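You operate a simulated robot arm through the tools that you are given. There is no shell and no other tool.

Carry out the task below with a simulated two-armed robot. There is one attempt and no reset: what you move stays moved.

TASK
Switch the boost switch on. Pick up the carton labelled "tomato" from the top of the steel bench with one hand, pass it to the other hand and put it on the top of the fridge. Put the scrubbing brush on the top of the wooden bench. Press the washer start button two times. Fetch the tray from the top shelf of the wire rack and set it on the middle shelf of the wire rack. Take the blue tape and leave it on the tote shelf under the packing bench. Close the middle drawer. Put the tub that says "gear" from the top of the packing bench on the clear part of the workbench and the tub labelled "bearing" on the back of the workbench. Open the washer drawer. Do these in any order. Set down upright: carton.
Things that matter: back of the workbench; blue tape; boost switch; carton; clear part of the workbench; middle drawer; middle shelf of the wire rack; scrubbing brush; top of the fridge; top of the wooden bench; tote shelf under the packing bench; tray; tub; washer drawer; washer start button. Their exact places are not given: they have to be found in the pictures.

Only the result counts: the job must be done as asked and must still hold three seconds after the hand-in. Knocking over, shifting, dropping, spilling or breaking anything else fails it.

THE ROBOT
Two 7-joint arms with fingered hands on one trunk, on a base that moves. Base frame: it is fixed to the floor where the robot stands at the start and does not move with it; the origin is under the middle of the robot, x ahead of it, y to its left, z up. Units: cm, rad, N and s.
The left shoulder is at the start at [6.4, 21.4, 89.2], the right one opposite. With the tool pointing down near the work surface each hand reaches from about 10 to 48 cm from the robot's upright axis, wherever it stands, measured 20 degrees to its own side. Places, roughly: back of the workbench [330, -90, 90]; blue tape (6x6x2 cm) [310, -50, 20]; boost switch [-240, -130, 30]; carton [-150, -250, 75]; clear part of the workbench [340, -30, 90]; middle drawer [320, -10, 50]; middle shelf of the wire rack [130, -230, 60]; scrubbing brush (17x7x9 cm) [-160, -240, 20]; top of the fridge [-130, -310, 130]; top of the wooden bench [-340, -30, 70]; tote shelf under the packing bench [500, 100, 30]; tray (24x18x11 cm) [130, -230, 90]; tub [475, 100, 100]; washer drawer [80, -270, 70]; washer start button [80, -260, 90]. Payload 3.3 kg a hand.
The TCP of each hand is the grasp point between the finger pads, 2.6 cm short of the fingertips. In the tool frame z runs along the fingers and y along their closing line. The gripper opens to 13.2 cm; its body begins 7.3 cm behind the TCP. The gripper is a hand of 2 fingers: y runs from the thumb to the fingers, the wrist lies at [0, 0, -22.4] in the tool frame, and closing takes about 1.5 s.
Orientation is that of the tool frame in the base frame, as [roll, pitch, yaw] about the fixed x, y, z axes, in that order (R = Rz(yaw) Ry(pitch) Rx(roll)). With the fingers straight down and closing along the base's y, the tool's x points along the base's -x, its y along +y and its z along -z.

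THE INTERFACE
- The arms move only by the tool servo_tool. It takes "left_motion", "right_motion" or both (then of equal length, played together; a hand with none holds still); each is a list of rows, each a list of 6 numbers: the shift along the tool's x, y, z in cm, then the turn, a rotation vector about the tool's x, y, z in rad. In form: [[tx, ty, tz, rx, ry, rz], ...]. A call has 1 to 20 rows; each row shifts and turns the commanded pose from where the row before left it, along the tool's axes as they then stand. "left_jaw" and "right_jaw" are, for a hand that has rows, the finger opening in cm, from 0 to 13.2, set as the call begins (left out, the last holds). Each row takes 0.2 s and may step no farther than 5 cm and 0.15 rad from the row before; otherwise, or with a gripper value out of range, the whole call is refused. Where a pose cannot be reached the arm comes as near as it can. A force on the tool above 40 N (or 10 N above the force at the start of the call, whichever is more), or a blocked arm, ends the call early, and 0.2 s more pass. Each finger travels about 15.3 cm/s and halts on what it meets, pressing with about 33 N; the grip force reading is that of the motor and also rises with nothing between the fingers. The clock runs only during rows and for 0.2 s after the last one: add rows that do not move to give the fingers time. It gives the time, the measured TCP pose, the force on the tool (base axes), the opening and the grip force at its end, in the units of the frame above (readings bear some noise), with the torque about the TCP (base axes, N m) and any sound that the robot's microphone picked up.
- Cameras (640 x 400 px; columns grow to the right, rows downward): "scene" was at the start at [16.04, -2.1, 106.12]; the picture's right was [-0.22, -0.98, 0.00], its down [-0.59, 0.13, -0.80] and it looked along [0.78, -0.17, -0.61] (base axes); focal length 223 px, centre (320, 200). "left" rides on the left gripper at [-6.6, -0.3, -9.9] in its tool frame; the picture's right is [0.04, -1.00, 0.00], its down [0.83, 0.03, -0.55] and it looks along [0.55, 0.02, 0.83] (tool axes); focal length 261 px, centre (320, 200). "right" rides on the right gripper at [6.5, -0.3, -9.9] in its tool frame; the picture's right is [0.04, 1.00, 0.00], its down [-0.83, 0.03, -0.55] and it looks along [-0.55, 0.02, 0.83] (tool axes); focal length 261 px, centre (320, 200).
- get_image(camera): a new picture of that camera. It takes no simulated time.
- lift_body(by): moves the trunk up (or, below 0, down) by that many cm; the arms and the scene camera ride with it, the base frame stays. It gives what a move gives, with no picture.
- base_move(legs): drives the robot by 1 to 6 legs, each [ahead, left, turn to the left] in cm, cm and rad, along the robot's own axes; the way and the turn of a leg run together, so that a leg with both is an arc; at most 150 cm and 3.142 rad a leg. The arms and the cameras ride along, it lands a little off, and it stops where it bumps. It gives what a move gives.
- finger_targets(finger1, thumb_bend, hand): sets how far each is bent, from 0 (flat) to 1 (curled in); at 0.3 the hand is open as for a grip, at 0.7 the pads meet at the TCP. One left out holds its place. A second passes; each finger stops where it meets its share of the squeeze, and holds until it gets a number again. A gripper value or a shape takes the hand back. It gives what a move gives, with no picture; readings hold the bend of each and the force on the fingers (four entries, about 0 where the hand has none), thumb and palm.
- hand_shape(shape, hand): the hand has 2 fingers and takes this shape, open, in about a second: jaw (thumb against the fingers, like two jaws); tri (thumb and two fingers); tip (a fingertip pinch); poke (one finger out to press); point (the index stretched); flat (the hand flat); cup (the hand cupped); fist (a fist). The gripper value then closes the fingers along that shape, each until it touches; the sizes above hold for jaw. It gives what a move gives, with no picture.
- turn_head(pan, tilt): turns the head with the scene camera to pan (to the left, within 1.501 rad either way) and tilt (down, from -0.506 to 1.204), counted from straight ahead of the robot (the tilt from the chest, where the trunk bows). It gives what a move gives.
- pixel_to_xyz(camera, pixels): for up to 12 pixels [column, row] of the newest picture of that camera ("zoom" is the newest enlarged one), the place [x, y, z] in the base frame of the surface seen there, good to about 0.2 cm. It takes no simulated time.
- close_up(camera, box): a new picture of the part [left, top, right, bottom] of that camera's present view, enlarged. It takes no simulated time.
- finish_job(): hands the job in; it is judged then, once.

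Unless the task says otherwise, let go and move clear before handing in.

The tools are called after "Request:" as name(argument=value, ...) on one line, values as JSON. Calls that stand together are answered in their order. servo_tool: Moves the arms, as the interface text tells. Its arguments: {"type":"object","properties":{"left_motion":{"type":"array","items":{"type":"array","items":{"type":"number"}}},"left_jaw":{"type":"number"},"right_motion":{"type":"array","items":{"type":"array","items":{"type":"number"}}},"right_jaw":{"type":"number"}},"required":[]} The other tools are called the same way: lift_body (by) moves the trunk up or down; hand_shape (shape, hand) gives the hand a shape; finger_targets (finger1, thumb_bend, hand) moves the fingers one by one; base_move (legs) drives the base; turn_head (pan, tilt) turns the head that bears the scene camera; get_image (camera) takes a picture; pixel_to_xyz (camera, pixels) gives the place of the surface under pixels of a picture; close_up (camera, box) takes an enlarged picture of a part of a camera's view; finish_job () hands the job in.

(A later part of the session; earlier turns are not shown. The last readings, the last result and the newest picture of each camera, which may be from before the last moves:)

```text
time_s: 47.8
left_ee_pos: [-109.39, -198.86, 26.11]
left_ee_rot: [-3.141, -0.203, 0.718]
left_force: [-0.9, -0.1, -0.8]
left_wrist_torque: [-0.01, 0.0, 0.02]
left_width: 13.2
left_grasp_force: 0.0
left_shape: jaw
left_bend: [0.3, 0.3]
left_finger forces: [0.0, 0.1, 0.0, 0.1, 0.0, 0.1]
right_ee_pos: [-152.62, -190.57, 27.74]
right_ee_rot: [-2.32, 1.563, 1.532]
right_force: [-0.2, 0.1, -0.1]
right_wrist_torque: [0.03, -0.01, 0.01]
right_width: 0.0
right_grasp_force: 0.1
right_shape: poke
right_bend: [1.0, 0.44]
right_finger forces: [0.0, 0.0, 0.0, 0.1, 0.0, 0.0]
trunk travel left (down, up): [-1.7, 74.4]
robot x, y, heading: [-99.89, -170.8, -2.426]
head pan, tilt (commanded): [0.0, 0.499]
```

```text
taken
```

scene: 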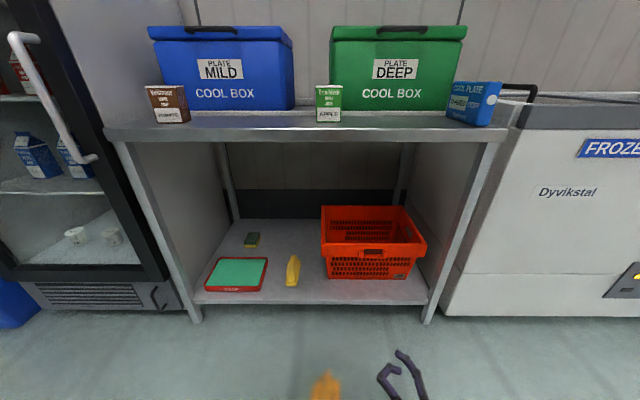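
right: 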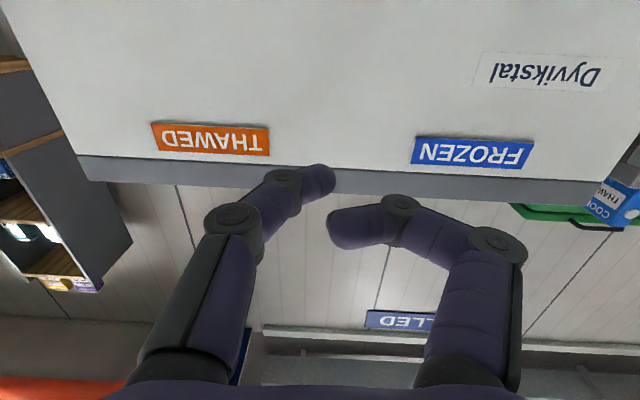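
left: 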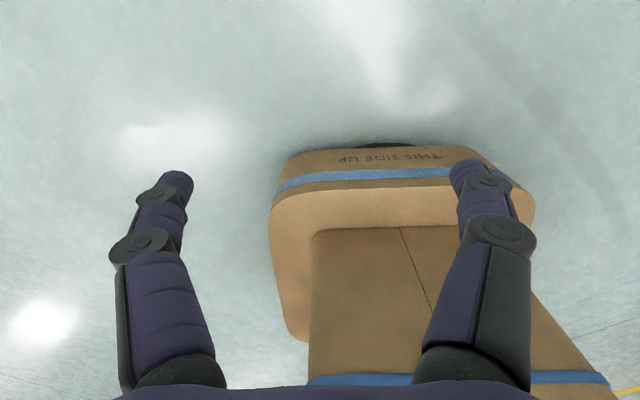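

Request:
close_up(camera="scene", box=[130, 60, 350, 140])

Request:
close_up(camera="scene", box=[190, 220, 350, 320])

Request:
pixel_to_xyz(camera="scene", pixels=[[292, 258], [292, 270], [292, 284], [250, 298], [250, 303], [168, 90], [168, 122], [328, 88], [328, 121], [250, 134], [325, 385], [250, 115]])

```text
2.91 times, centred on (240, 100) of scene
```

zoom: 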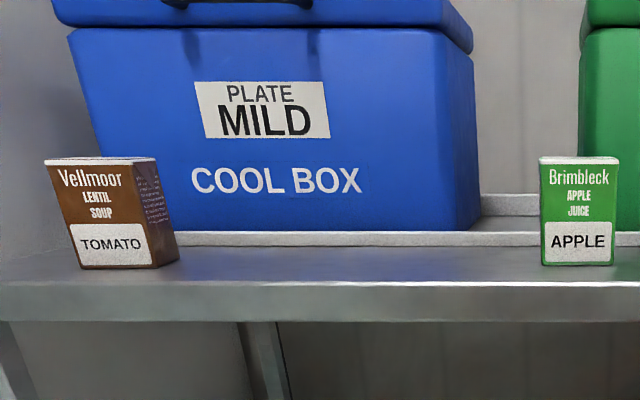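

```text
4.00 times, centred on (270, 270) of scene
```

zoom: 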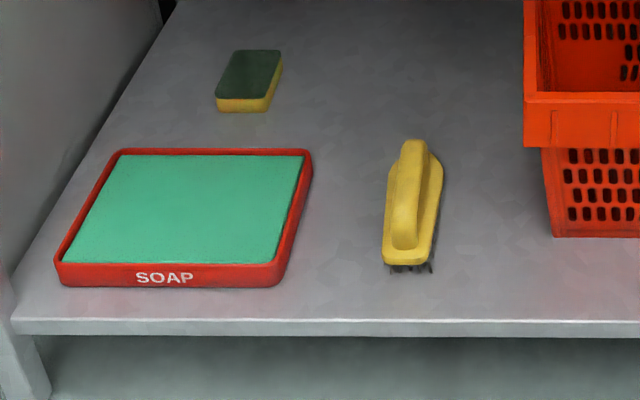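

```text
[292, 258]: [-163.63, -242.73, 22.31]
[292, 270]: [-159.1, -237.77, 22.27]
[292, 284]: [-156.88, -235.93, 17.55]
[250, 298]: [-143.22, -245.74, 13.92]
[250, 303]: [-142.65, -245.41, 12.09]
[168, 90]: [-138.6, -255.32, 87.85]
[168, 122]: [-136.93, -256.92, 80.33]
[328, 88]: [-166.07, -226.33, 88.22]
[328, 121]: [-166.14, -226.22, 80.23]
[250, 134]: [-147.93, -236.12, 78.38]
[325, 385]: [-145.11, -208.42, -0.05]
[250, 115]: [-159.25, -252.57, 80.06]
```

The close-up reads: brown carton (168,103) is labelled TOMATO, green one is APPLE; the yellow scrubbing brush is on the lower shelf at (292,270). I'll raise the trunk to view the carton and the fridge top from above.

Request:
hand_shape(shape="jaw", hand="right")

Request:
lift_body(by=60)

Request:
turn_head(pan=0.6, tilt=0.45)

Request:
get_image(camera="scene")

```text
time_s: 48.7
left_ee_pos: [-109.36, -198.82, 26.0]
left_ee_rot: [3.141, -0.201, 0.718]
left_force: [0.4, 0.9, 0.0]
left_wrist_torque: [0.02, 0.02, -0.02]
left_width: 13.19
left_grasp_force: 0.0
left_shape: jaw
left_bend: [0.3, 0.3]
left_finger forces: [0.0, 0.0, 0.0, 0.0, 0.0, 0.0]
right_ee_pos: [-152.61, -190.52, 27.72]
right_ee_rot: [-2.314, 1.564, 1.54]
right_force: [0.4, -0.4, -1.2]
right_wrist_torque: [0.0, 0.04, 0.03]
right_width: 13.17
right_grasp_force: 0.0
right_shape: jaw
right_bend: [0.3, 0.3]
right_finger forces: [0.1, 0.0, 0.0, 0.0, 0.1, 0.0]
trunk travel left (down, up): [-1.7, 74.4]
robot x, y, heading: [-99.12, -171.22, -2.423]
head pan, tilt (commanded): [0.0, 0.499]
```

```text
refused: 60 is not a number from -40 to 40
```

```text
time_s: 49.7
left_ee_pos: [-109.35, -198.95, 26.11]
left_ee_rot: [3.142, -0.203, 0.717]
left_force: [0.1, -0.1, 0.1]
left_wrist_torque: [0.02, -0.03, 0.01]
left_width: 13.19
left_grasp_force: 0.1
left_shape: jaw
left_bend: [0.3, 0.3]
left_finger forces: [0.0, 0.0, 0.0, 0.0, 0.0, 0.0]
right_ee_pos: [-152.74, -190.51, 27.74]
right_ee_rot: [-2.315, 1.563, 1.541]
right_force: [0.0, 0.1, -0.7]
right_wrist_torque: [-0.02, -0.01, -0.02]
right_width: 13.21
right_grasp_force: 0.0
right_shape: jaw
right_bend: [0.3, 0.3]
right_finger forces: [0.0, 0.1, 0.1, 0.0, 0.1, 0.1]
trunk travel left (down, up): [-1.7, 74.4]
robot x, y, heading: [-100.09, -171.22, -2.423]
head pan, tilt (commanded): [0.6, 0.45]
```

```text
taken
```

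scene: 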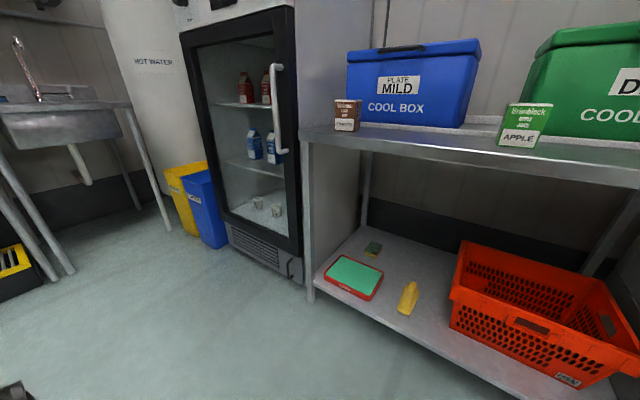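

I'll do the brush first since the trunk is low. Let me examine its shape at (408,298) closely.

Request:
close_up(camera="scene", box=[370, 265, 450, 325])

Request:
pixel_to_xyz(camera="zoom", pixels=[[340, 140], [340, 180], [320, 220], [300, 260], [250, 330], [260, 300], [380, 200], [240, 360], [350, 110], [420, 130], [200, 340], [350, 340]])

```text
6.67 times, centred on (410, 295) of scene
```

zoom: 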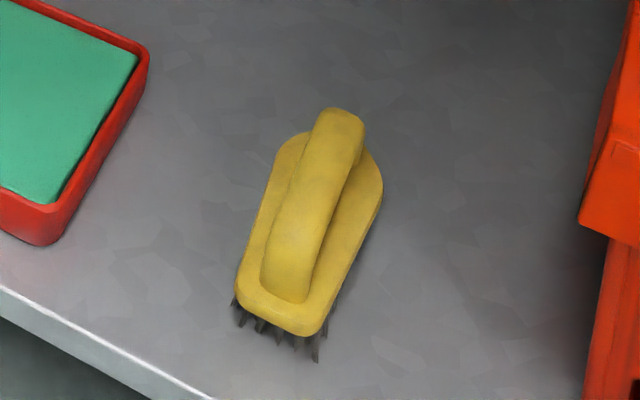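

```text
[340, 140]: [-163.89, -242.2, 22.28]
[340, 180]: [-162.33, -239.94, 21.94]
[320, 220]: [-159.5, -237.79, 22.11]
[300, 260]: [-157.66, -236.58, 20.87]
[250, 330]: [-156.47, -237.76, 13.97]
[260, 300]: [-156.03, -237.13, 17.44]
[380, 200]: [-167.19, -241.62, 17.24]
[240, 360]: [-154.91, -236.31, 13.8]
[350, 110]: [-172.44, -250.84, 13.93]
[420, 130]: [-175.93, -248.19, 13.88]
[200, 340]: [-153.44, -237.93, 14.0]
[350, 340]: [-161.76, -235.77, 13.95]
```

The brush handle runs along my facing direction, top z 22.2, plate z 17.4, shelf z 13.9. Before getting close I'll check the robot base's front edge with the left camera.

Request:
get_image(camera="left")

Request:
turn_head(pan=0.0, tilt=1.2)

Request:
get_image(camera="scene")

```text
taken
```

left: 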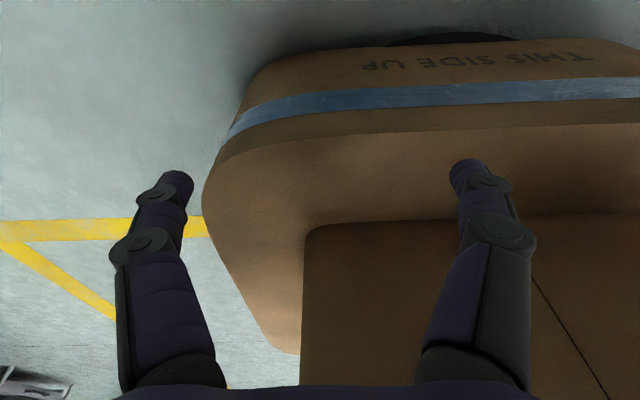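

```text
time_s: 50.8
left_ee_pos: [-109.42, -198.72, 26.1]
left_ee_rot: [-3.14, -0.203, 0.718]
left_force: [0.9, -0.3, 1.3]
left_wrist_torque: [-0.01, 0.02, 0.0]
left_width: 13.19
left_grasp_force: 0.0
left_shape: jaw
left_bend: [0.3, 0.3]
left_finger forces: [0.0, 0.0, 0.1, 0.0, 0.0, 0.1]
right_ee_pos: [-152.75, -190.47, 27.72]
right_ee_rot: [-2.313, 1.564, 1.542]
right_force: [0.2, 0.2, -0.3]
right_wrist_torque: [0.01, 0.0, 0.01]
right_width: 13.19
right_grasp_force: 0.0
right_shape: jaw
right_bend: [0.3, 0.3]
right_finger forces: [0.0, 0.0, 0.1, 0.0, 0.0, 0.0]
trunk travel left (down, up): [-1.7, 74.4]
robot x, y, heading: [-99.89, -171.35, -2.424]
head pan, tilt (commanded): [0.0, 1.201]
```

```text
taken
```

scene: 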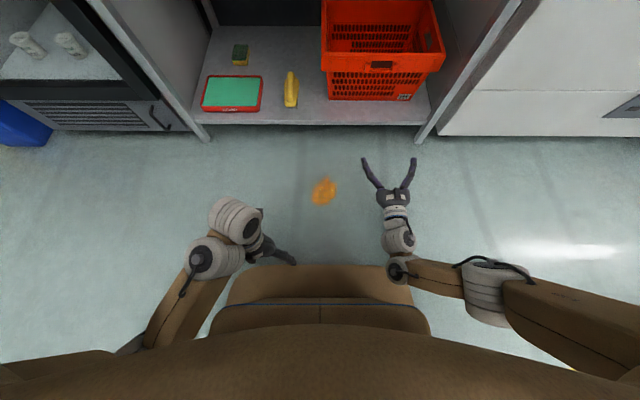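

Request:
pixel_to_xyz(camera="left", pixels=[[320, 80], [320, 130], [450, 60], [215, 170], [300, 300], [450, 38]])

Request:
pixel_to_xyz(camera="scene", pixels=[[322, 268], [500, 320], [490, 275], [240, 280], [323, 190], [210, 245], [290, 90]])

Request:
close_up(camera="scene", box=[290, 165, 360, 215])

```text
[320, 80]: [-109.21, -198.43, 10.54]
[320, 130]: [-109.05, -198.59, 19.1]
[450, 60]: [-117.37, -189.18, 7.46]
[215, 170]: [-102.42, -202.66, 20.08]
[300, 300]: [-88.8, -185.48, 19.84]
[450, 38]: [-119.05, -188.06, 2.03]
```

```text
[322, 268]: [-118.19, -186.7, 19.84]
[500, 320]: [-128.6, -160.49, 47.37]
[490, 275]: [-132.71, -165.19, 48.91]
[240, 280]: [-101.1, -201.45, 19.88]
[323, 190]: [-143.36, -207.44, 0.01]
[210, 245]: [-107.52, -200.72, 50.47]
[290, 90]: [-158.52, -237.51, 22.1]
```

```text
8.00 times, centred on (325, 190) of scene
```

zoom: 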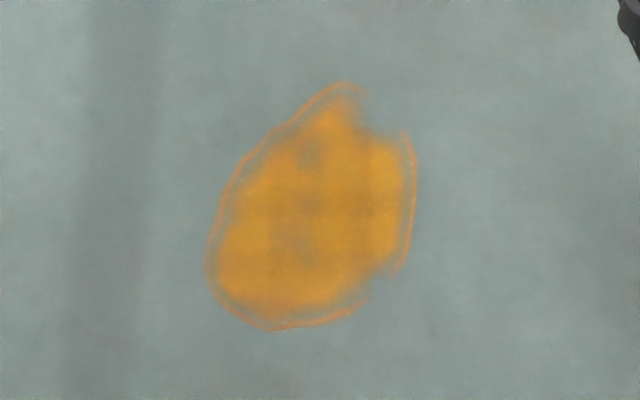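

The orange patch is only a floor stain and the base front is about 25 cm ahead of the axis. I'll pitch the right hand 43° down for the brush approach, then drive closer.

Request:
servo_tool(right_motion=[[-2.65, 0, -2.5, 0, 0, 0], [-2.65, 0, -2.5, 0, 0, 0], [0, 0, 0, 0, 0.15, 0], [0, 0, 0, 0, 0.15, 0], [0, 0, 0, 0, 0.15, 0], [0, 0, 0, 0, 0.15, 0], [0, 0, 0, 0, 0.15, 0]], right_jaw=10)

Request:
base_move(legs=[[0, 31.8, -0.007], [29, 0, 0]])

Request:
get_image(camera="right")

Request:
turn_head(pan=0.0, tilt=0.9)

Request:
get_image(camera="scene")

```text
time_s: 52.4
left_ee_pos: [-109.32, -198.92, 26.16]
left_ee_rot: [-3.141, -0.203, 0.716]
left_force: [0.6, 0.7, -0.2]
left_wrist_torque: [0.04, -0.01, 0.01]
left_width: 13.18
left_grasp_force: 0.1
left_shape: jaw
left_bend: [0.3, 0.3]
left_finger forces: [0.1, 0.1, 0.0, 0.0, 0.0, 0.0]
right_ee_pos: [-148.91, -187.15, 32.91]
right_ee_rot: [-3.135, 0.816, 0.719]
right_force: [-0.6, 0.6, 0.1]
right_wrist_torque: [0.03, 0.01, 0.0]
right_width: 10.03
right_grasp_force: 0.0
right_shape: jaw
right_bend: [0.63, 0.48]
right_finger forces: [0.0, 0.1, 0.0, 0.0, 0.0, 0.1]
trunk travel left (down, up): [-1.7, 74.4]
robot x, y, heading: [-99.74, -171.22, -2.423]
head pan, tilt (commanded): [0.0, 1.201]
```

```text
time_s: 56.1
left_ee_pos: [-110.26, -241.56, 26.16]
left_ee_rot: [-3.141, -0.203, 0.718]
left_force: [-0.3, -0.1, -0.3]
left_wrist_torque: [-0.01, -0.01, -0.01]
left_width: 13.2
left_grasp_force: 0.1
left_shape: jaw
left_bend: [0.3, 0.3]
left_finger forces: [0.0, 0.0, 0.1, 0.0, 0.0, 0.0]
right_ee_pos: [-149.91, -229.88, 32.85]
right_ee_rot: [-3.133, 0.817, 0.717]
right_force: [1.0, 0.5, -0.1]
right_wrist_torque: [0.02, -0.02, 0.01]
right_width: 10.05
right_grasp_force: 0.1
right_shape: jaw
right_bend: [0.63, 0.48]
right_finger forces: [0.0, 0.0, 0.0, 0.0, 0.0, 0.0]
trunk travel left (down, up): [-1.7, 74.4]
robot x, y, heading: [-100.08, -213.81, -2.427]
head pan, tilt (commanded): [0.0, 1.201]
```

```text
taken
```

right: 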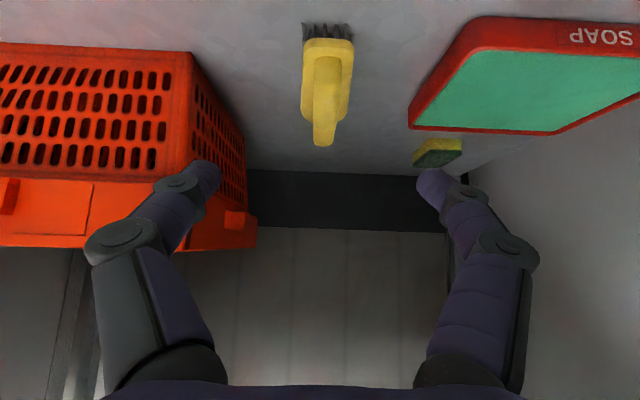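

```text
time_s: 56.9
left_ee_pos: [-110.32, -241.62, 26.12]
left_ee_rot: [-3.141, -0.203, 0.718]
left_force: [0.3, -0.3, 0.7]
left_wrist_torque: [0.03, 0.0, 0.02]
left_width: 13.2
left_grasp_force: 0.1
left_shape: jaw
left_bend: [0.3, 0.3]
left_finger forces: [0.0, 0.1, 0.0, 0.1, 0.1, 0.0]
right_ee_pos: [-149.83, -229.84, 32.85]
right_ee_rot: [-3.135, 0.817, 0.718]
right_force: [0.9, 0.6, -0.9]
right_wrist_torque: [0.01, 0.0, 0.03]
right_width: 10.02
right_grasp_force: 0.0
right_shape: jaw
right_bend: [0.63, 0.48]
right_finger forces: [0.0, 0.0, 0.1, 0.0, 0.1, 0.1]
trunk travel left (down, up): [-1.7, 74.4]
robot x, y, heading: [-100.64, -213.65, -2.429]
head pan, tilt (commanded): [0.0, 0.901]
```

```text
taken
```

scene: 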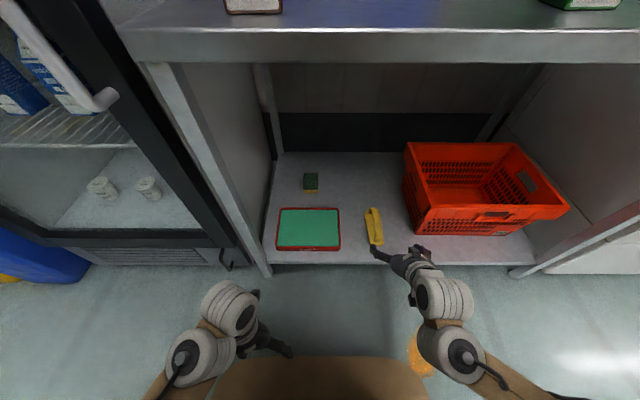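

The brush sits centred between the open fingers (right picture (327,90)). I check the crate's near side for finger clearance before moving in.

Request:
pixel_to_xyz(camera="right", pixels=[[240, 155], [200, 70], [192, 55], [195, 170], [410, 125], [325, 140], [325, 110], [325, 70], [340, 45], [318, 90], [332, 90]])

```text
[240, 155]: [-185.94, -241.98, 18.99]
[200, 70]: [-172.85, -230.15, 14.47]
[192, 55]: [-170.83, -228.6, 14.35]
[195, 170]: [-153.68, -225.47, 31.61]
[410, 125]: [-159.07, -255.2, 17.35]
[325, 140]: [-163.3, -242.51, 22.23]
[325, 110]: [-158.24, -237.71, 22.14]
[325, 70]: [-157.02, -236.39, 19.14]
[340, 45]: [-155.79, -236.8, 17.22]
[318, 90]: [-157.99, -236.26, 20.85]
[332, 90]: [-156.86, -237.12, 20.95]
```

Request:
servo_tool(right_motion=[[-0.6, 0.5, 3.5, 0, 0, 0], [0, 0, 3.5, 0, 0, 0], [0, 0, 3.5, 0, 0, 0], [0, 0, 3.5, 0, 0, 0], [0, 0, 2.5, 0, 0, 0], [0, 0, 1.8, 0, 0, 0]], right_jaw=8)

Request:
get_image(camera="right")

Request:
close_up(camera="scene", box=[320, 180, 480, 300])

```text
time_s: 58.3
left_ee_pos: [-110.25, -241.53, 26.05]
left_ee_rot: [3.142, -0.204, 0.717]
left_force: [-0.1, 0.3, -0.3]
left_wrist_torque: [0.01, -0.03, 0.02]
left_width: 13.19
left_grasp_force: 0.1
left_shape: jaw
left_bend: [0.3, 0.3]
left_finger forces: [0.2, 0.0, 0.1, 0.1, 0.1, 0.0]
right_ee_pos: [-160.23, -239.25, 20.88]
right_ee_rot: [-3.135, 0.818, 0.719]
right_force: [-0.4, 0.2, 0.7]
right_wrist_torque: [0.04, 0.0, 0.0]
right_width: 8.05
right_grasp_force: 0.1
right_shape: jaw
right_bend: [0.71, 0.71]
right_finger forces: [0.0, 0.0, 0.1, 0.0, 0.0, 0.0]
trunk travel left (down, up): [-1.7, 74.4]
robot x, y, heading: [-100.26, -213.36, -2.426]
head pan, tilt (commanded): [0.0, 0.901]
```

```text
taken
```

right: 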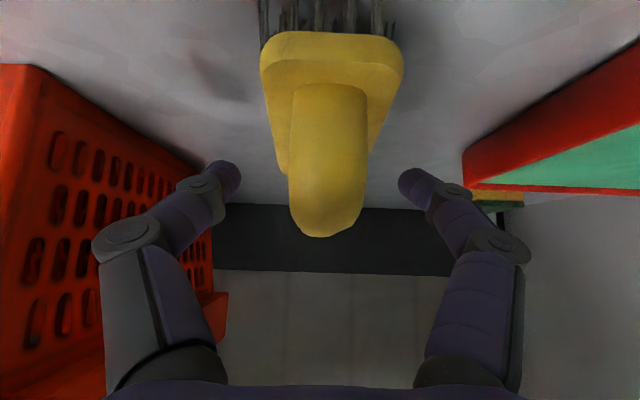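

```text
3.33 times, centred on (400, 240) of scene
```

zoom: 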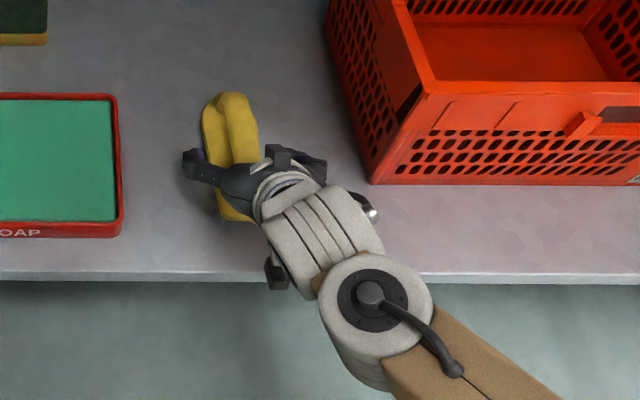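

The handle is between the fingers. I'll close the right hand.

Request:
servo_tool(right_motion=[[0, 0, 0, 0, 0, 0], [0, 0, 0, 0, 0, 0], [0, 0, 0, 0, 0, 0], [0, 0, 0, 0, 0, 0], [0, 0, 0, 0, 0, 0], [0, 0, 0, 0, 0, 0], [0, 0, 0, 0, 0, 0], [0, 0, 0, 0, 0, 0]], right_jaw=0)

Request:
get_image(camera="right")

```text
time_s: 60.1
left_ee_pos: [-110.41, -241.54, 25.99]
left_ee_rot: [-3.141, -0.203, 0.717]
left_force: [0.2, -0.4, 0.5]
left_wrist_torque: [0.01, -0.04, -0.01]
left_width: 13.21
left_grasp_force: 0.1
left_shape: jaw
left_bend: [0.3, 0.3]
left_finger forces: [0.0, 0.0, 0.0, 0.1, 0.0, 0.0]
right_ee_pos: [-160.05, -239.19, 20.91]
right_ee_rot: [-3.136, 0.817, 0.715]
right_force: [0.1, -0.4, -0.4]
right_wrist_torque: [0.0, -0.02, 0.03]
right_width: 0.0
right_grasp_force: 33.1
right_shape: jaw
right_bend: [0.7, 0.68]
right_finger forces: [1.4, 0.1, 0.0, 0.0, 2.2, 0.0]
trunk travel left (down, up): [-1.7, 74.4]
robot x, y, heading: [-100.62, -213.82, -2.425]
head pan, tilt (commanded): [0.0, 0.901]
```

```text
taken
```

right: 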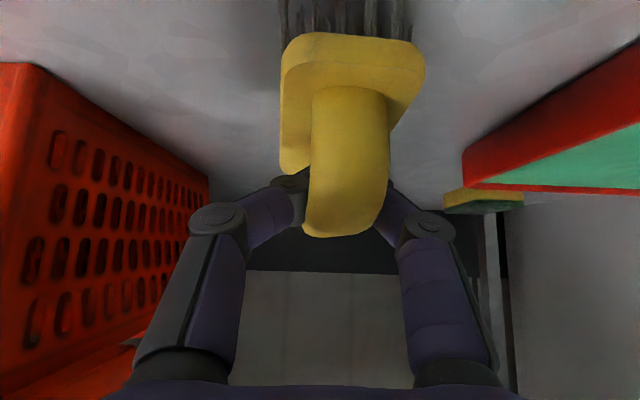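

The width reads 0 with little finger force, so the pads may have met under the arched handle rather than gripping it. I'll look closer.

Request:
close_up(camera="scene", box=[350, 190, 430, 250])

Request:
close_up(camera="right", box=[220, 20, 460, 260])

Request:
pixel_to_xyz(camera="right", pixels=[[350, 110], [350, 150], [350, 190], [350, 225], [295, 185], [390, 200], [300, 150], [400, 100]])

```text
6.67 times, centred on (390, 220) of scene
```

zoom: 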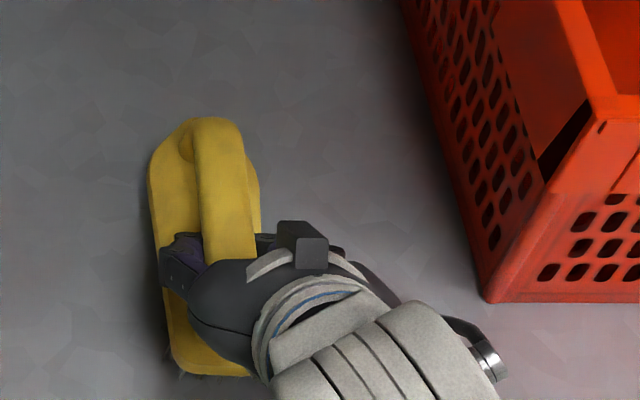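

```text
1.67 times, centred on (340, 140) of right
```

zoom: 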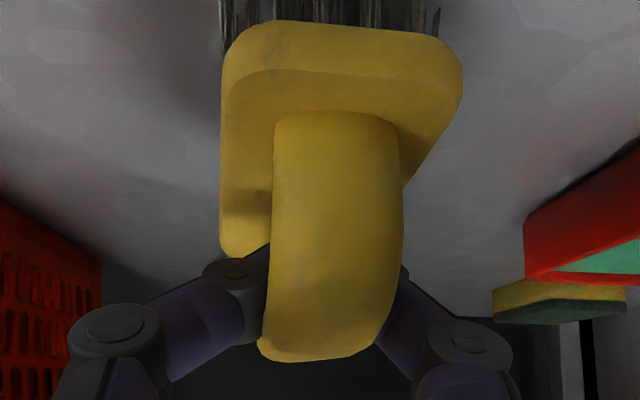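

```text
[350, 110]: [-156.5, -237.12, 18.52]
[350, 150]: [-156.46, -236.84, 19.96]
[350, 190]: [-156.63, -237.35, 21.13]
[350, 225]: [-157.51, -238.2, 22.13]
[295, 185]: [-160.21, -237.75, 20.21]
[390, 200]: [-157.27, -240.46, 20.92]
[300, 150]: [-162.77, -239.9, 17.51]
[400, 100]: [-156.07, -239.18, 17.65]
```

The fingers met under the arch of the handle. I'll open, look again, raise the hand about 1.2 cm so the pads squeeze the handle bar itself, and close.

Request:
servo_tool(right_motion=[[0, 0, 0, 0, 0, 0], [0, 0, 0, 0, 0, 0], [0, 0, 0, 0, 0, 0], [0, 0, 0, 0, 0, 0], [-0.5, 0, -0.45, 0, 0, 0], [-0.45, 0, -0.45, 0, 0, 0], [0, 0, 0, 0, 0, 0]], right_jaw=8)

Request:
get_image(camera="right")

Request:
pixel_to_xyz(camera="right", pixels=[[340, 110], [340, 150], [340, 190], [340, 225], [310, 150], [370, 150], [310, 200], [370, 200]])

```text
time_s: 61.7
left_ee_pos: [-110.27, -241.61, 26.17]
left_ee_rot: [-3.141, -0.202, 0.717]
left_force: [0.0, 0.0, -0.7]
left_wrist_torque: [0.02, 0.02, -0.04]
left_width: 13.17
left_grasp_force: 0.1
left_shape: jaw
left_bend: [0.3, 0.3]
left_finger forces: [0.0, 0.0, 0.0, 0.0, 0.0, 0.0]
right_ee_pos: [-159.97, -239.1, 22.29]
right_ee_rot: [-3.133, 0.817, 0.717]
right_force: [0.7, 0.4, 0.3]
right_wrist_torque: [-0.04, 0.0, 0.02]
right_width: 7.97
right_grasp_force: 0.1
right_shape: jaw
right_bend: [0.71, 0.71]
right_finger forces: [0.1, 0.1, 0.0, 0.0, 0.0, 0.0]
trunk travel left (down, up): [-1.7, 74.4]
robot x, y, heading: [-100.26, -213.68, -2.425]
head pan, tilt (commanded): [0.0, 0.901]
```

```text
taken
```

right: 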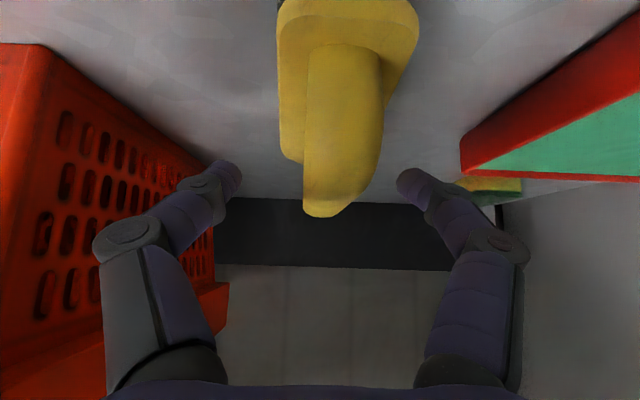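

```text
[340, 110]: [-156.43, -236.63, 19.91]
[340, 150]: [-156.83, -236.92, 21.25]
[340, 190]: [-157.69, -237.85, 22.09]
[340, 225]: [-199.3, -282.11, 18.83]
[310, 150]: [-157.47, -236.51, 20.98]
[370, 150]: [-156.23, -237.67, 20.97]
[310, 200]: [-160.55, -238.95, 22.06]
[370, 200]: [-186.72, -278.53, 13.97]
```

Request:
servo_tool(right_motion=[[0, 0, 0, 0, 0, 0], [0, 0, 0, 0, 0, 0], [0, 0, 0, 0, 0, 0], [0, 0, 0, 0, 0, 0], [0, 0, 0, 0, 0, 0], [0, 0, 0, 0, 0, 0], [0, 0, 0, 0, 0, 0], [0, 0, 0, 0, 0, 0]], right_jaw=0)

Request:
get_image(camera="right")

```text
time_s: 63.5
left_ee_pos: [-110.33, -241.52, 26.17]
left_ee_rot: [-3.141, -0.202, 0.716]
left_force: [0.5, -0.3, -0.4]
left_wrist_torque: [0.01, 0.05, -0.01]
left_width: 13.19
left_grasp_force: 0.0
left_shape: jaw
left_bend: [0.3, 0.3]
left_finger forces: [0.1, 0.1, 0.0, 0.1, 0.0, 0.0]
right_ee_pos: [-159.85, -239.08, 22.13]
right_ee_rot: [-3.134, 0.816, 0.716]
right_force: [0.7, 0.8, -1.0]
right_wrist_torque: [0.08, -0.01, 0.0]
right_width: 0.56
right_grasp_force: 33.1
right_shape: jaw
right_bend: [0.74, 0.73]
right_finger forces: [0.0, 0.0, 0.0, 0.0, 0.0, 0.0]
trunk travel left (down, up): [-1.7, 74.4]
robot x, y, heading: [-100.43, -213.54, -2.424]
head pan, tilt (commanded): [0.0, 0.901]
```

```text
taken
```

right: 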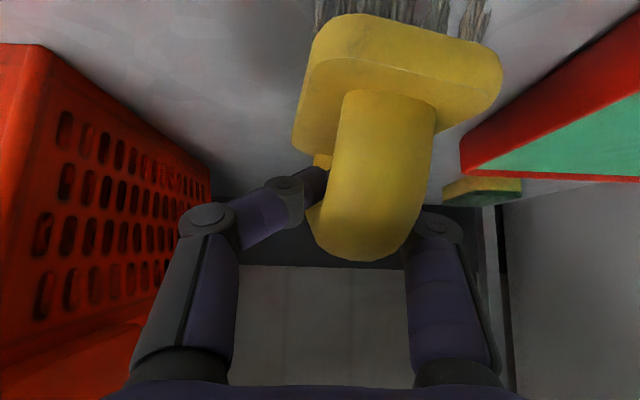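

Request:
close_up(camera="scene", box=[350, 190, 430, 250])

Request:
pixel_to_xyz(camera="right", pixels=[[385, 120], [385, 160], [385, 200], [375, 240], [325, 215], [310, 185], [322, 160], [420, 180], [340, 130]])

```text
6.67 times, centred on (390, 220) of scene
```

zoom: 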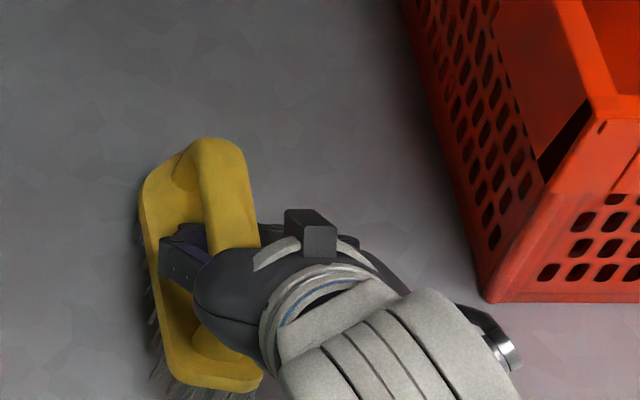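

```text
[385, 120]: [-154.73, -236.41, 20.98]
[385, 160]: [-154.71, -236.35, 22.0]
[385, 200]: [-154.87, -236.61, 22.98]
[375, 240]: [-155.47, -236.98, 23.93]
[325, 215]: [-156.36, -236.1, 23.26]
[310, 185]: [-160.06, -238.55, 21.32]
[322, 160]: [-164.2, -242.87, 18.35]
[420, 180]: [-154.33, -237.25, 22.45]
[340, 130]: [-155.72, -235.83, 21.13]
```

The brush is being wedged up: the fingers keep passing under the arch. I'll open and let it settle, then cage the handle lower (which closed neatly before) and lift it by the arch.

Request:
servo_tool(right_motion=[[0, 0, 0, 0, 0, 0], [0, 0, 0, 0, 0, 0], [0, 0, 0, 0, 0, 0], [0, 0, 0, 0, 0, 0], [0, 0, 0, 0, 0, 0]], right_jaw=8)

Request:
get_image(camera="right")

Request:
close_up(camera="scene", box=[350, 190, 430, 250])

Request:
pixel_to_xyz(camera="zoom", pixels=[[215, 150], [220, 200], [235, 250], [160, 200], [200, 370], [250, 370], [220, 330]])

```text
time_s: 64.7
left_ee_pos: [-110.4, -241.55, 26.23]
left_ee_rot: [3.141, -0.201, 0.717]
left_force: [0.1, -0.2, -0.1]
left_wrist_torque: [-0.01, -0.04, 0.0]
left_width: 13.2
left_grasp_force: 0.1
left_shape: jaw
left_bend: [0.3, 0.3]
left_finger forces: [0.0, 0.0, 0.0, 0.1, 0.1, 0.0]
right_ee_pos: [-160.02, -239.04, 22.15]
right_ee_rot: [-3.135, 0.817, 0.717]
right_force: [-0.5, -0.7, -0.2]
right_wrist_torque: [0.0, 0.01, 0.04]
right_width: 7.95
right_grasp_force: 0.1
right_shape: jaw
right_bend: [0.71, 0.71]
right_finger forces: [0.0, 0.1, 0.1, 0.1, 0.1, 0.0]
trunk travel left (down, up): [-1.7, 74.4]
robot x, y, heading: [-100.48, -213.36, -2.426]
head pan, tilt (commanded): [0.0, 0.901]
```

```text
taken
```

right: 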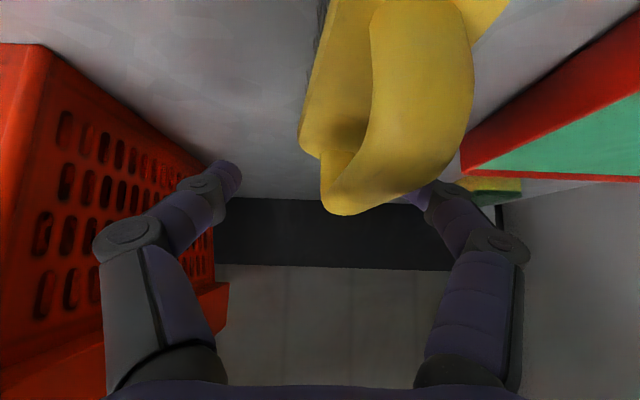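

```text
6.67 times, centred on (390, 220) of scene
```

zoom: 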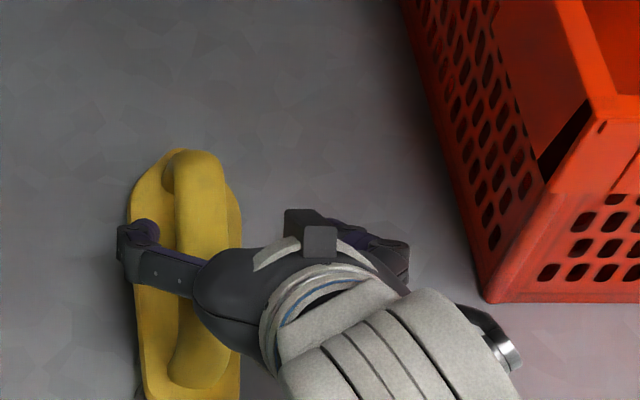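

```text
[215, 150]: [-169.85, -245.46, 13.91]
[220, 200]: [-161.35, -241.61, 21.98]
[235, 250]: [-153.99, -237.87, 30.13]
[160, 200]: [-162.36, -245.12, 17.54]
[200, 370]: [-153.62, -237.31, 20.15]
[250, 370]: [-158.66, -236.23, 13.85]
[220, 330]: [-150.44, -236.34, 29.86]
```

Request:
servo_tool(right_motion=[[-1, 0, -2.5, 0, 0, 0], [-1, 0, -3, 0, 0, 0], [-1, 0, -3, 0, 0, 0]])

Request:
get_image(camera="right")

Request:
close_up(camera="scene", box=[320, 190, 448, 270])

```text
time_s: 65.5
left_ee_pos: [-110.3, -241.54, 26.11]
left_ee_rot: [3.141, -0.203, 0.718]
left_force: [-0.2, 0.0, 0.1]
left_wrist_torque: [0.0, -0.02, 0.0]
left_width: 13.16
left_grasp_force: 0.1
left_shape: jaw
left_bend: [0.3, 0.3]
left_finger forces: [0.0, 0.1, 0.1, 0.0, 0.0, 0.0]
right_ee_pos: [-156.85, -236.49, 30.15]
right_ee_rot: [-3.134, 0.816, 0.718]
right_force: [-0.3, 0.1, -0.6]
right_wrist_torque: [0.0, 0.04, -0.03]
right_width: 7.94
right_grasp_force: 0.1
right_shape: jaw
right_bend: [0.71, 0.71]
right_finger forces: [0.1, 0.0, 0.1, 0.1, 0.0, 0.0]
trunk travel left (down, up): [-1.7, 74.4]
robot x, y, heading: [-100.75, -214.09, -2.431]
head pan, tilt (commanded): [0.0, 0.901]
```

```text
taken
```

right: 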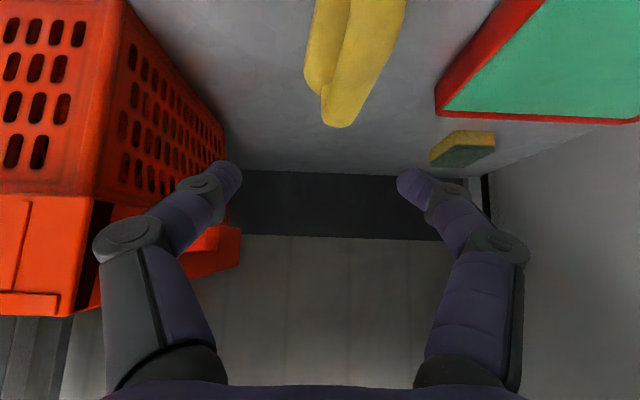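

```text
5.00 times, centred on (384, 230) of scene
```

zoom: 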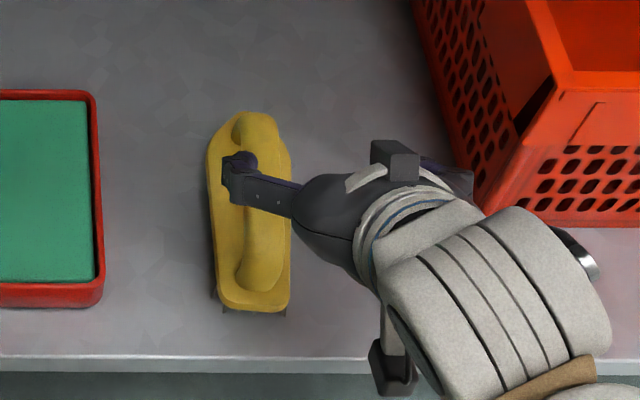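

Request:
pixel_to_xyz(camera="zoom", pixels=[[255, 300], [225, 300], [288, 300], [262, 270], [265, 230], [258, 130], [212, 160], [290, 160], [240, 118], [250, 140], [230, 250], [150, 357]])

```text
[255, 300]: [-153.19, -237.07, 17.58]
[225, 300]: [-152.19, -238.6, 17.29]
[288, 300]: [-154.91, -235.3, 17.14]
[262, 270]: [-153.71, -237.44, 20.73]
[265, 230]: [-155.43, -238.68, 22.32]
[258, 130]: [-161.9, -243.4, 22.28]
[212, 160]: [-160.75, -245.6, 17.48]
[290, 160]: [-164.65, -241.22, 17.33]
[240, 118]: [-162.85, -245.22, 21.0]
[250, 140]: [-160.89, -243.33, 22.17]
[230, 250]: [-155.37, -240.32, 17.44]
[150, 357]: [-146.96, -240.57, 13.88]
```

The brush now lies with its handle centre near f 277, slightly yawed. I'll realign the hand with the handle, descend to z 20.9 and close to cage the arch again.

Request:
servo_tool(right_motion=[[0, 1.2, 0, 0.058, 0, 0.055], [0, 1.1, 0, 0, 0, 0], [1.3, 0, 3.1, 0, 0, 0], [1.3, 0, 3.1, 0, 0, 0], [1.3, 0, 3.2, 0, 0, 0], [0, 0, 0, 0, 0, 0]], right_jaw=8)

Request:
get_image(camera="right")

Request:
close_up(camera="scene", box=[320, 190, 448, 270])

```text
time_s: 66.9
left_ee_pos: [-110.31, -241.6, 26.1]
left_ee_rot: [-3.141, -0.203, 0.718]
left_force: [-0.1, -0.1, 0.3]
left_wrist_torque: [0.01, 0.02, -0.03]
left_width: 13.2
left_grasp_force: 0.1
left_shape: jaw
left_bend: [0.3, 0.3]
left_finger forces: [0.0, 0.0, 0.1, 0.0, 0.0, 0.0]
right_ee_pos: [-159.02, -240.68, 20.87]
right_ee_rot: [-3.136, 0.817, 0.637]
right_force: [0.4, 0.7, 0.6]
right_wrist_torque: [0.0, -0.02, 0.0]
right_width: 7.96
right_grasp_force: 0.1
right_shape: jaw
right_bend: [0.71, 0.71]
right_finger forces: [0.0, 0.1, 0.0, 0.0, 0.0, 0.0]
trunk travel left (down, up): [-1.7, 74.4]
robot x, y, heading: [-100.51, -213.9, -2.425]
head pan, tilt (commanded): [0.0, 0.901]
```

```text
taken
```

right: 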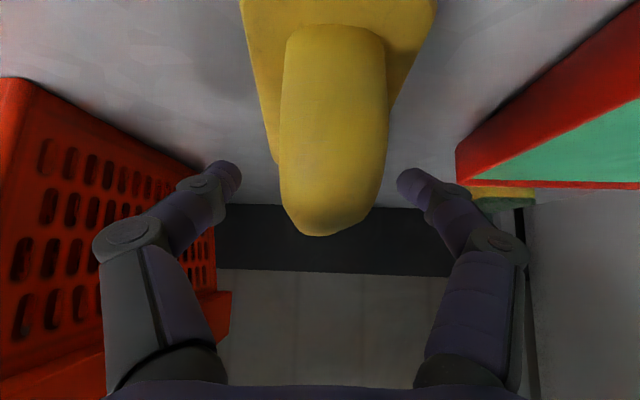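

```text
5.00 times, centred on (384, 230) of scene
```

zoom: 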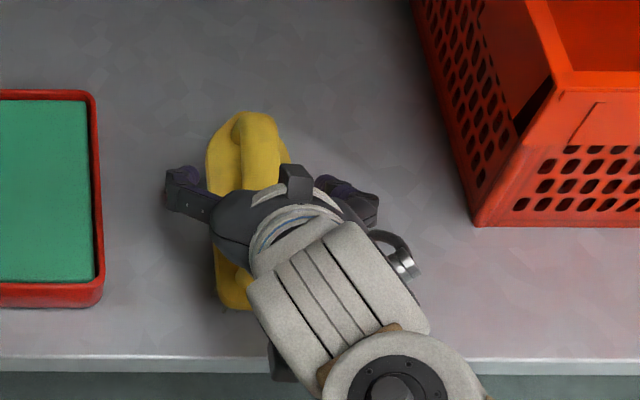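

Request:
servo_tool(right_motion=[[0, 0, 0, 0, 0, 0], [0, 0, 0, 0, 0, 0], [0, 0, 0, 0, 0, 0], [0, 0, 0, 0, 0, 0], [0, 0, 0, 0, 0, 0], [0, 0, 0, 0, 0, 0], [0, 0, 0, 0, 0, 0], [0, 0, 0, 0, 0, 0]], right_jaw=0)

Request:
get_image(camera="right")

Request:
close_up(camera="scene", box=[320, 190, 448, 270])

```text
time_s: 68.7
left_ee_pos: [-110.4, -241.61, 26.17]
left_ee_rot: [-3.142, -0.202, 0.718]
left_force: [-0.2, 0.7, -0.3]
left_wrist_torque: [0.01, 0.02, 0.02]
left_width: 13.2
left_grasp_force: 0.1
left_shape: jaw
left_bend: [0.3, 0.3]
left_finger forces: [0.0, 0.0, 0.0, 0.0, 0.1, 0.0]
right_ee_pos: [-158.84, -240.77, 20.79]
right_ee_rot: [-3.134, 0.819, 0.638]
right_force: [-0.5, 0.6, 0.3]
right_wrist_torque: [-0.01, 0.02, 0.0]
right_width: 0.0
right_grasp_force: 32.8
right_shape: jaw
right_bend: [0.65, 0.71]
right_finger forces: [1.2, 0.0, 0.0, 0.1, 2.6, 0.0]
trunk travel left (down, up): [-1.7, 74.4]
robot x, y, heading: [-100.74, -214.0, -2.425]
head pan, tilt (commanded): [0.0, 0.901]
```

```text
taken
```

right: 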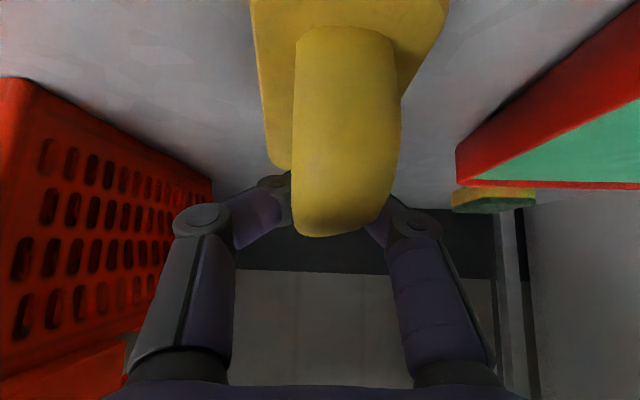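

```text
5.00 times, centred on (384, 230) of scene
```

zoom: 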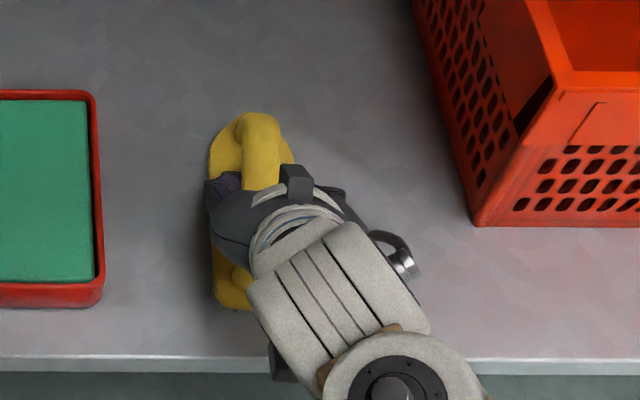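

The handle is caged again with little shift. I'll lift straight up a few centimetres and check.

Request:
servo_tool(right_motion=[[-0.73, 0, -0.68, 0, 0, 0], [-0.73, 0, -0.68, 0, 0, 0], [-0.73, 0, -0.68, 0, 0, 0], [-0.73, 0, -0.68, 0, 0, 0], [-0.73, 0, -0.68, 0, 0, 0], [0, 0, 0, 0, 0, 0]])

Request:
get_image(camera="right")

Request:
close_up(camera="scene", box=[320, 190, 448, 270])

```text
time_s: 70.1
left_ee_pos: [-110.4, -241.62, 26.15]
left_ee_rot: [3.141, -0.203, 0.716]
left_force: [-0.1, -0.4, -0.7]
left_wrist_torque: [-0.02, 0.01, 0.03]
left_width: 13.16
left_grasp_force: 0.0
left_shape: jaw
left_bend: [0.3, 0.3]
left_finger forces: [0.0, 0.0, 0.0, 0.0, 0.0, 0.0]
right_ee_pos: [-158.79, -240.62, 25.82]
right_ee_rot: [-3.134, 0.817, 0.638]
right_force: [-0.3, -0.5, -2.5]
right_wrist_torque: [-0.01, -0.01, -0.02]
right_width: 0.02
right_grasp_force: 33.1
right_shape: jaw
right_bend: [0.65, 0.71]
right_finger forces: [1.2, 0.0, 0.0, 0.0, 2.3, 0.1]
trunk travel left (down, up): [-1.7, 74.4]
robot x, y, heading: [-100.43, -213.75, -2.425]
head pan, tilt (commanded): [0.0, 0.901]
```

```text
taken
```

right: 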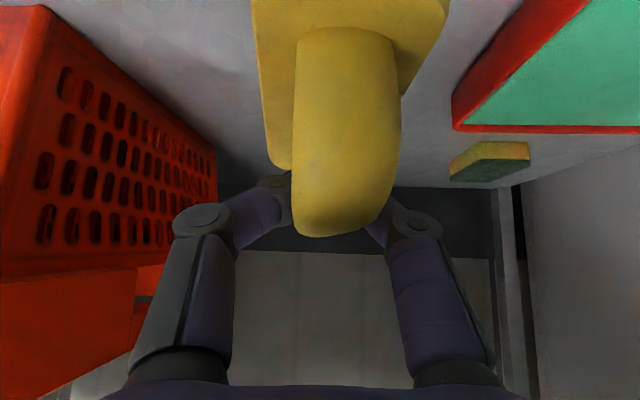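

```text
5.00 times, centred on (384, 230) of scene
```

zoom: 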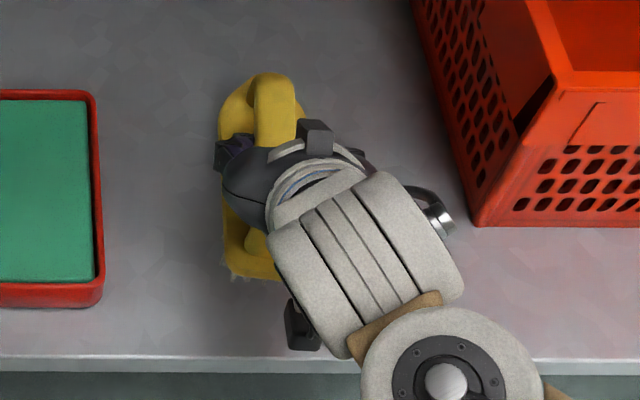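

The brush is lifted (force −2.5 N, same place in the hand view). I'll back straight out, away from the bench, and then look toward the wooden bench.

Request:
base_move(legs=[[-60, 0, 0], [-75, 0, 0]])

Request:
get_image(camera="right")

Request:
lift_body(by=40)

Request:
turn_head(pan=-1.0, tilt=0.4)

Request:
get_image(camera="scene")

```text
time_s: 77.1
left_ee_pos: [-8.96, -152.36, 26.1]
left_ee_rot: [3.141, -0.202, 0.728]
left_force: [0.2, 1.2, 0.1]
left_wrist_torque: [-0.03, 0.02, -0.02]
left_width: 13.19
left_grasp_force: 0.2
left_shape: jaw
left_bend: [0.3, 0.3]
left_finger forces: [0.0, 0.0, 0.0, 0.0, 0.1, 0.0]
right_ee_pos: [-57.57, -152.08, 25.88]
right_ee_rot: [-3.134, 0.816, 0.649]
right_force: [0.4, -0.5, -1.0]
right_wrist_torque: [-0.01, 0.01, -0.01]
right_width: 0.0
right_grasp_force: 33.4
right_shape: jaw
right_bend: [0.65, 0.71]
right_finger forces: [1.0, 0.1, 0.0, 0.1, 1.6, 0.0]
trunk travel left (down, up): [-1.7, 74.4]
robot x, y, heading: [0.54, -124.33, -2.415]
head pan, tilt (commanded): [0.0, 0.901]
```

```text
taken
```

right: 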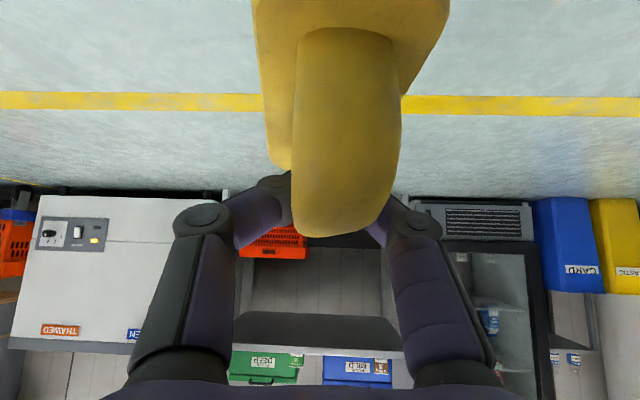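

```text
time_s: 81.0
left_ee_pos: [-9.08, -152.4, 66.05]
left_ee_rot: [-3.142, -0.204, 0.728]
left_force: [0.3, 0.3, -0.1]
left_wrist_torque: [0.01, 0.02, -0.01]
left_width: 13.21
left_grasp_force: 0.2
left_shape: jaw
left_bend: [0.3, 0.3]
left_finger forces: [0.0, 0.0, 0.1, 0.1, 0.1, 0.0]
right_ee_pos: [-57.46, -152.04, 65.77]
right_ee_rot: [-3.136, 0.816, 0.649]
right_force: [0.5, 1.6, -1.1]
right_wrist_torque: [-0.01, -0.02, -0.01]
right_width: 0.02
right_grasp_force: 33.2
right_shape: jaw
right_bend: [0.65, 0.71]
right_finger forces: [0.8, 0.1, 0.1, 0.0, 1.0, 0.0]
trunk travel left (down, up): [-41.7, 34.4]
robot x, y, heading: [0.06, -124.59, -2.414]
head pan, tilt (commanded): [0.0, 0.901]
```

```text
time_s: 82.2
left_ee_pos: [-8.98, -152.46, 66.23]
left_ee_rot: [3.141, -0.202, 0.73]
left_force: [-0.4, -0.3, -1.0]
left_wrist_torque: [-0.02, 0.0, -0.01]
left_width: 13.19
left_grasp_force: 0.1
left_shape: jaw
left_bend: [0.3, 0.3]
left_finger forces: [0.0, 0.0, 0.0, 0.1, 0.0, 0.0]
right_ee_pos: [-57.53, -152.02, 65.8]
right_ee_rot: [-3.133, 0.817, 0.649]
right_force: [-0.2, -0.1, -2.0]
right_wrist_torque: [-0.04, 0.01, -0.02]
right_width: 0.04
right_grasp_force: 33.3
right_shape: jaw
right_bend: [0.65, 0.71]
right_finger forces: [0.7, 0.0, 0.0, 0.0, 0.9, 0.0]
trunk travel left (down, up): [-41.7, 34.4]
robot x, y, heading: [0.07, -124.64, -2.414]
head pan, tilt (commanded): [-1.0, 0.4]
```

```text
taken
```

scene: 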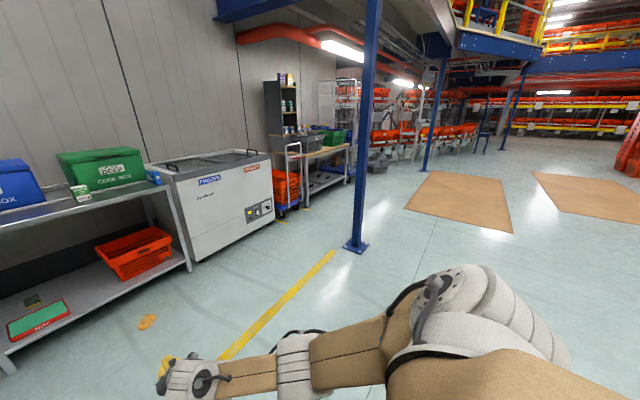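

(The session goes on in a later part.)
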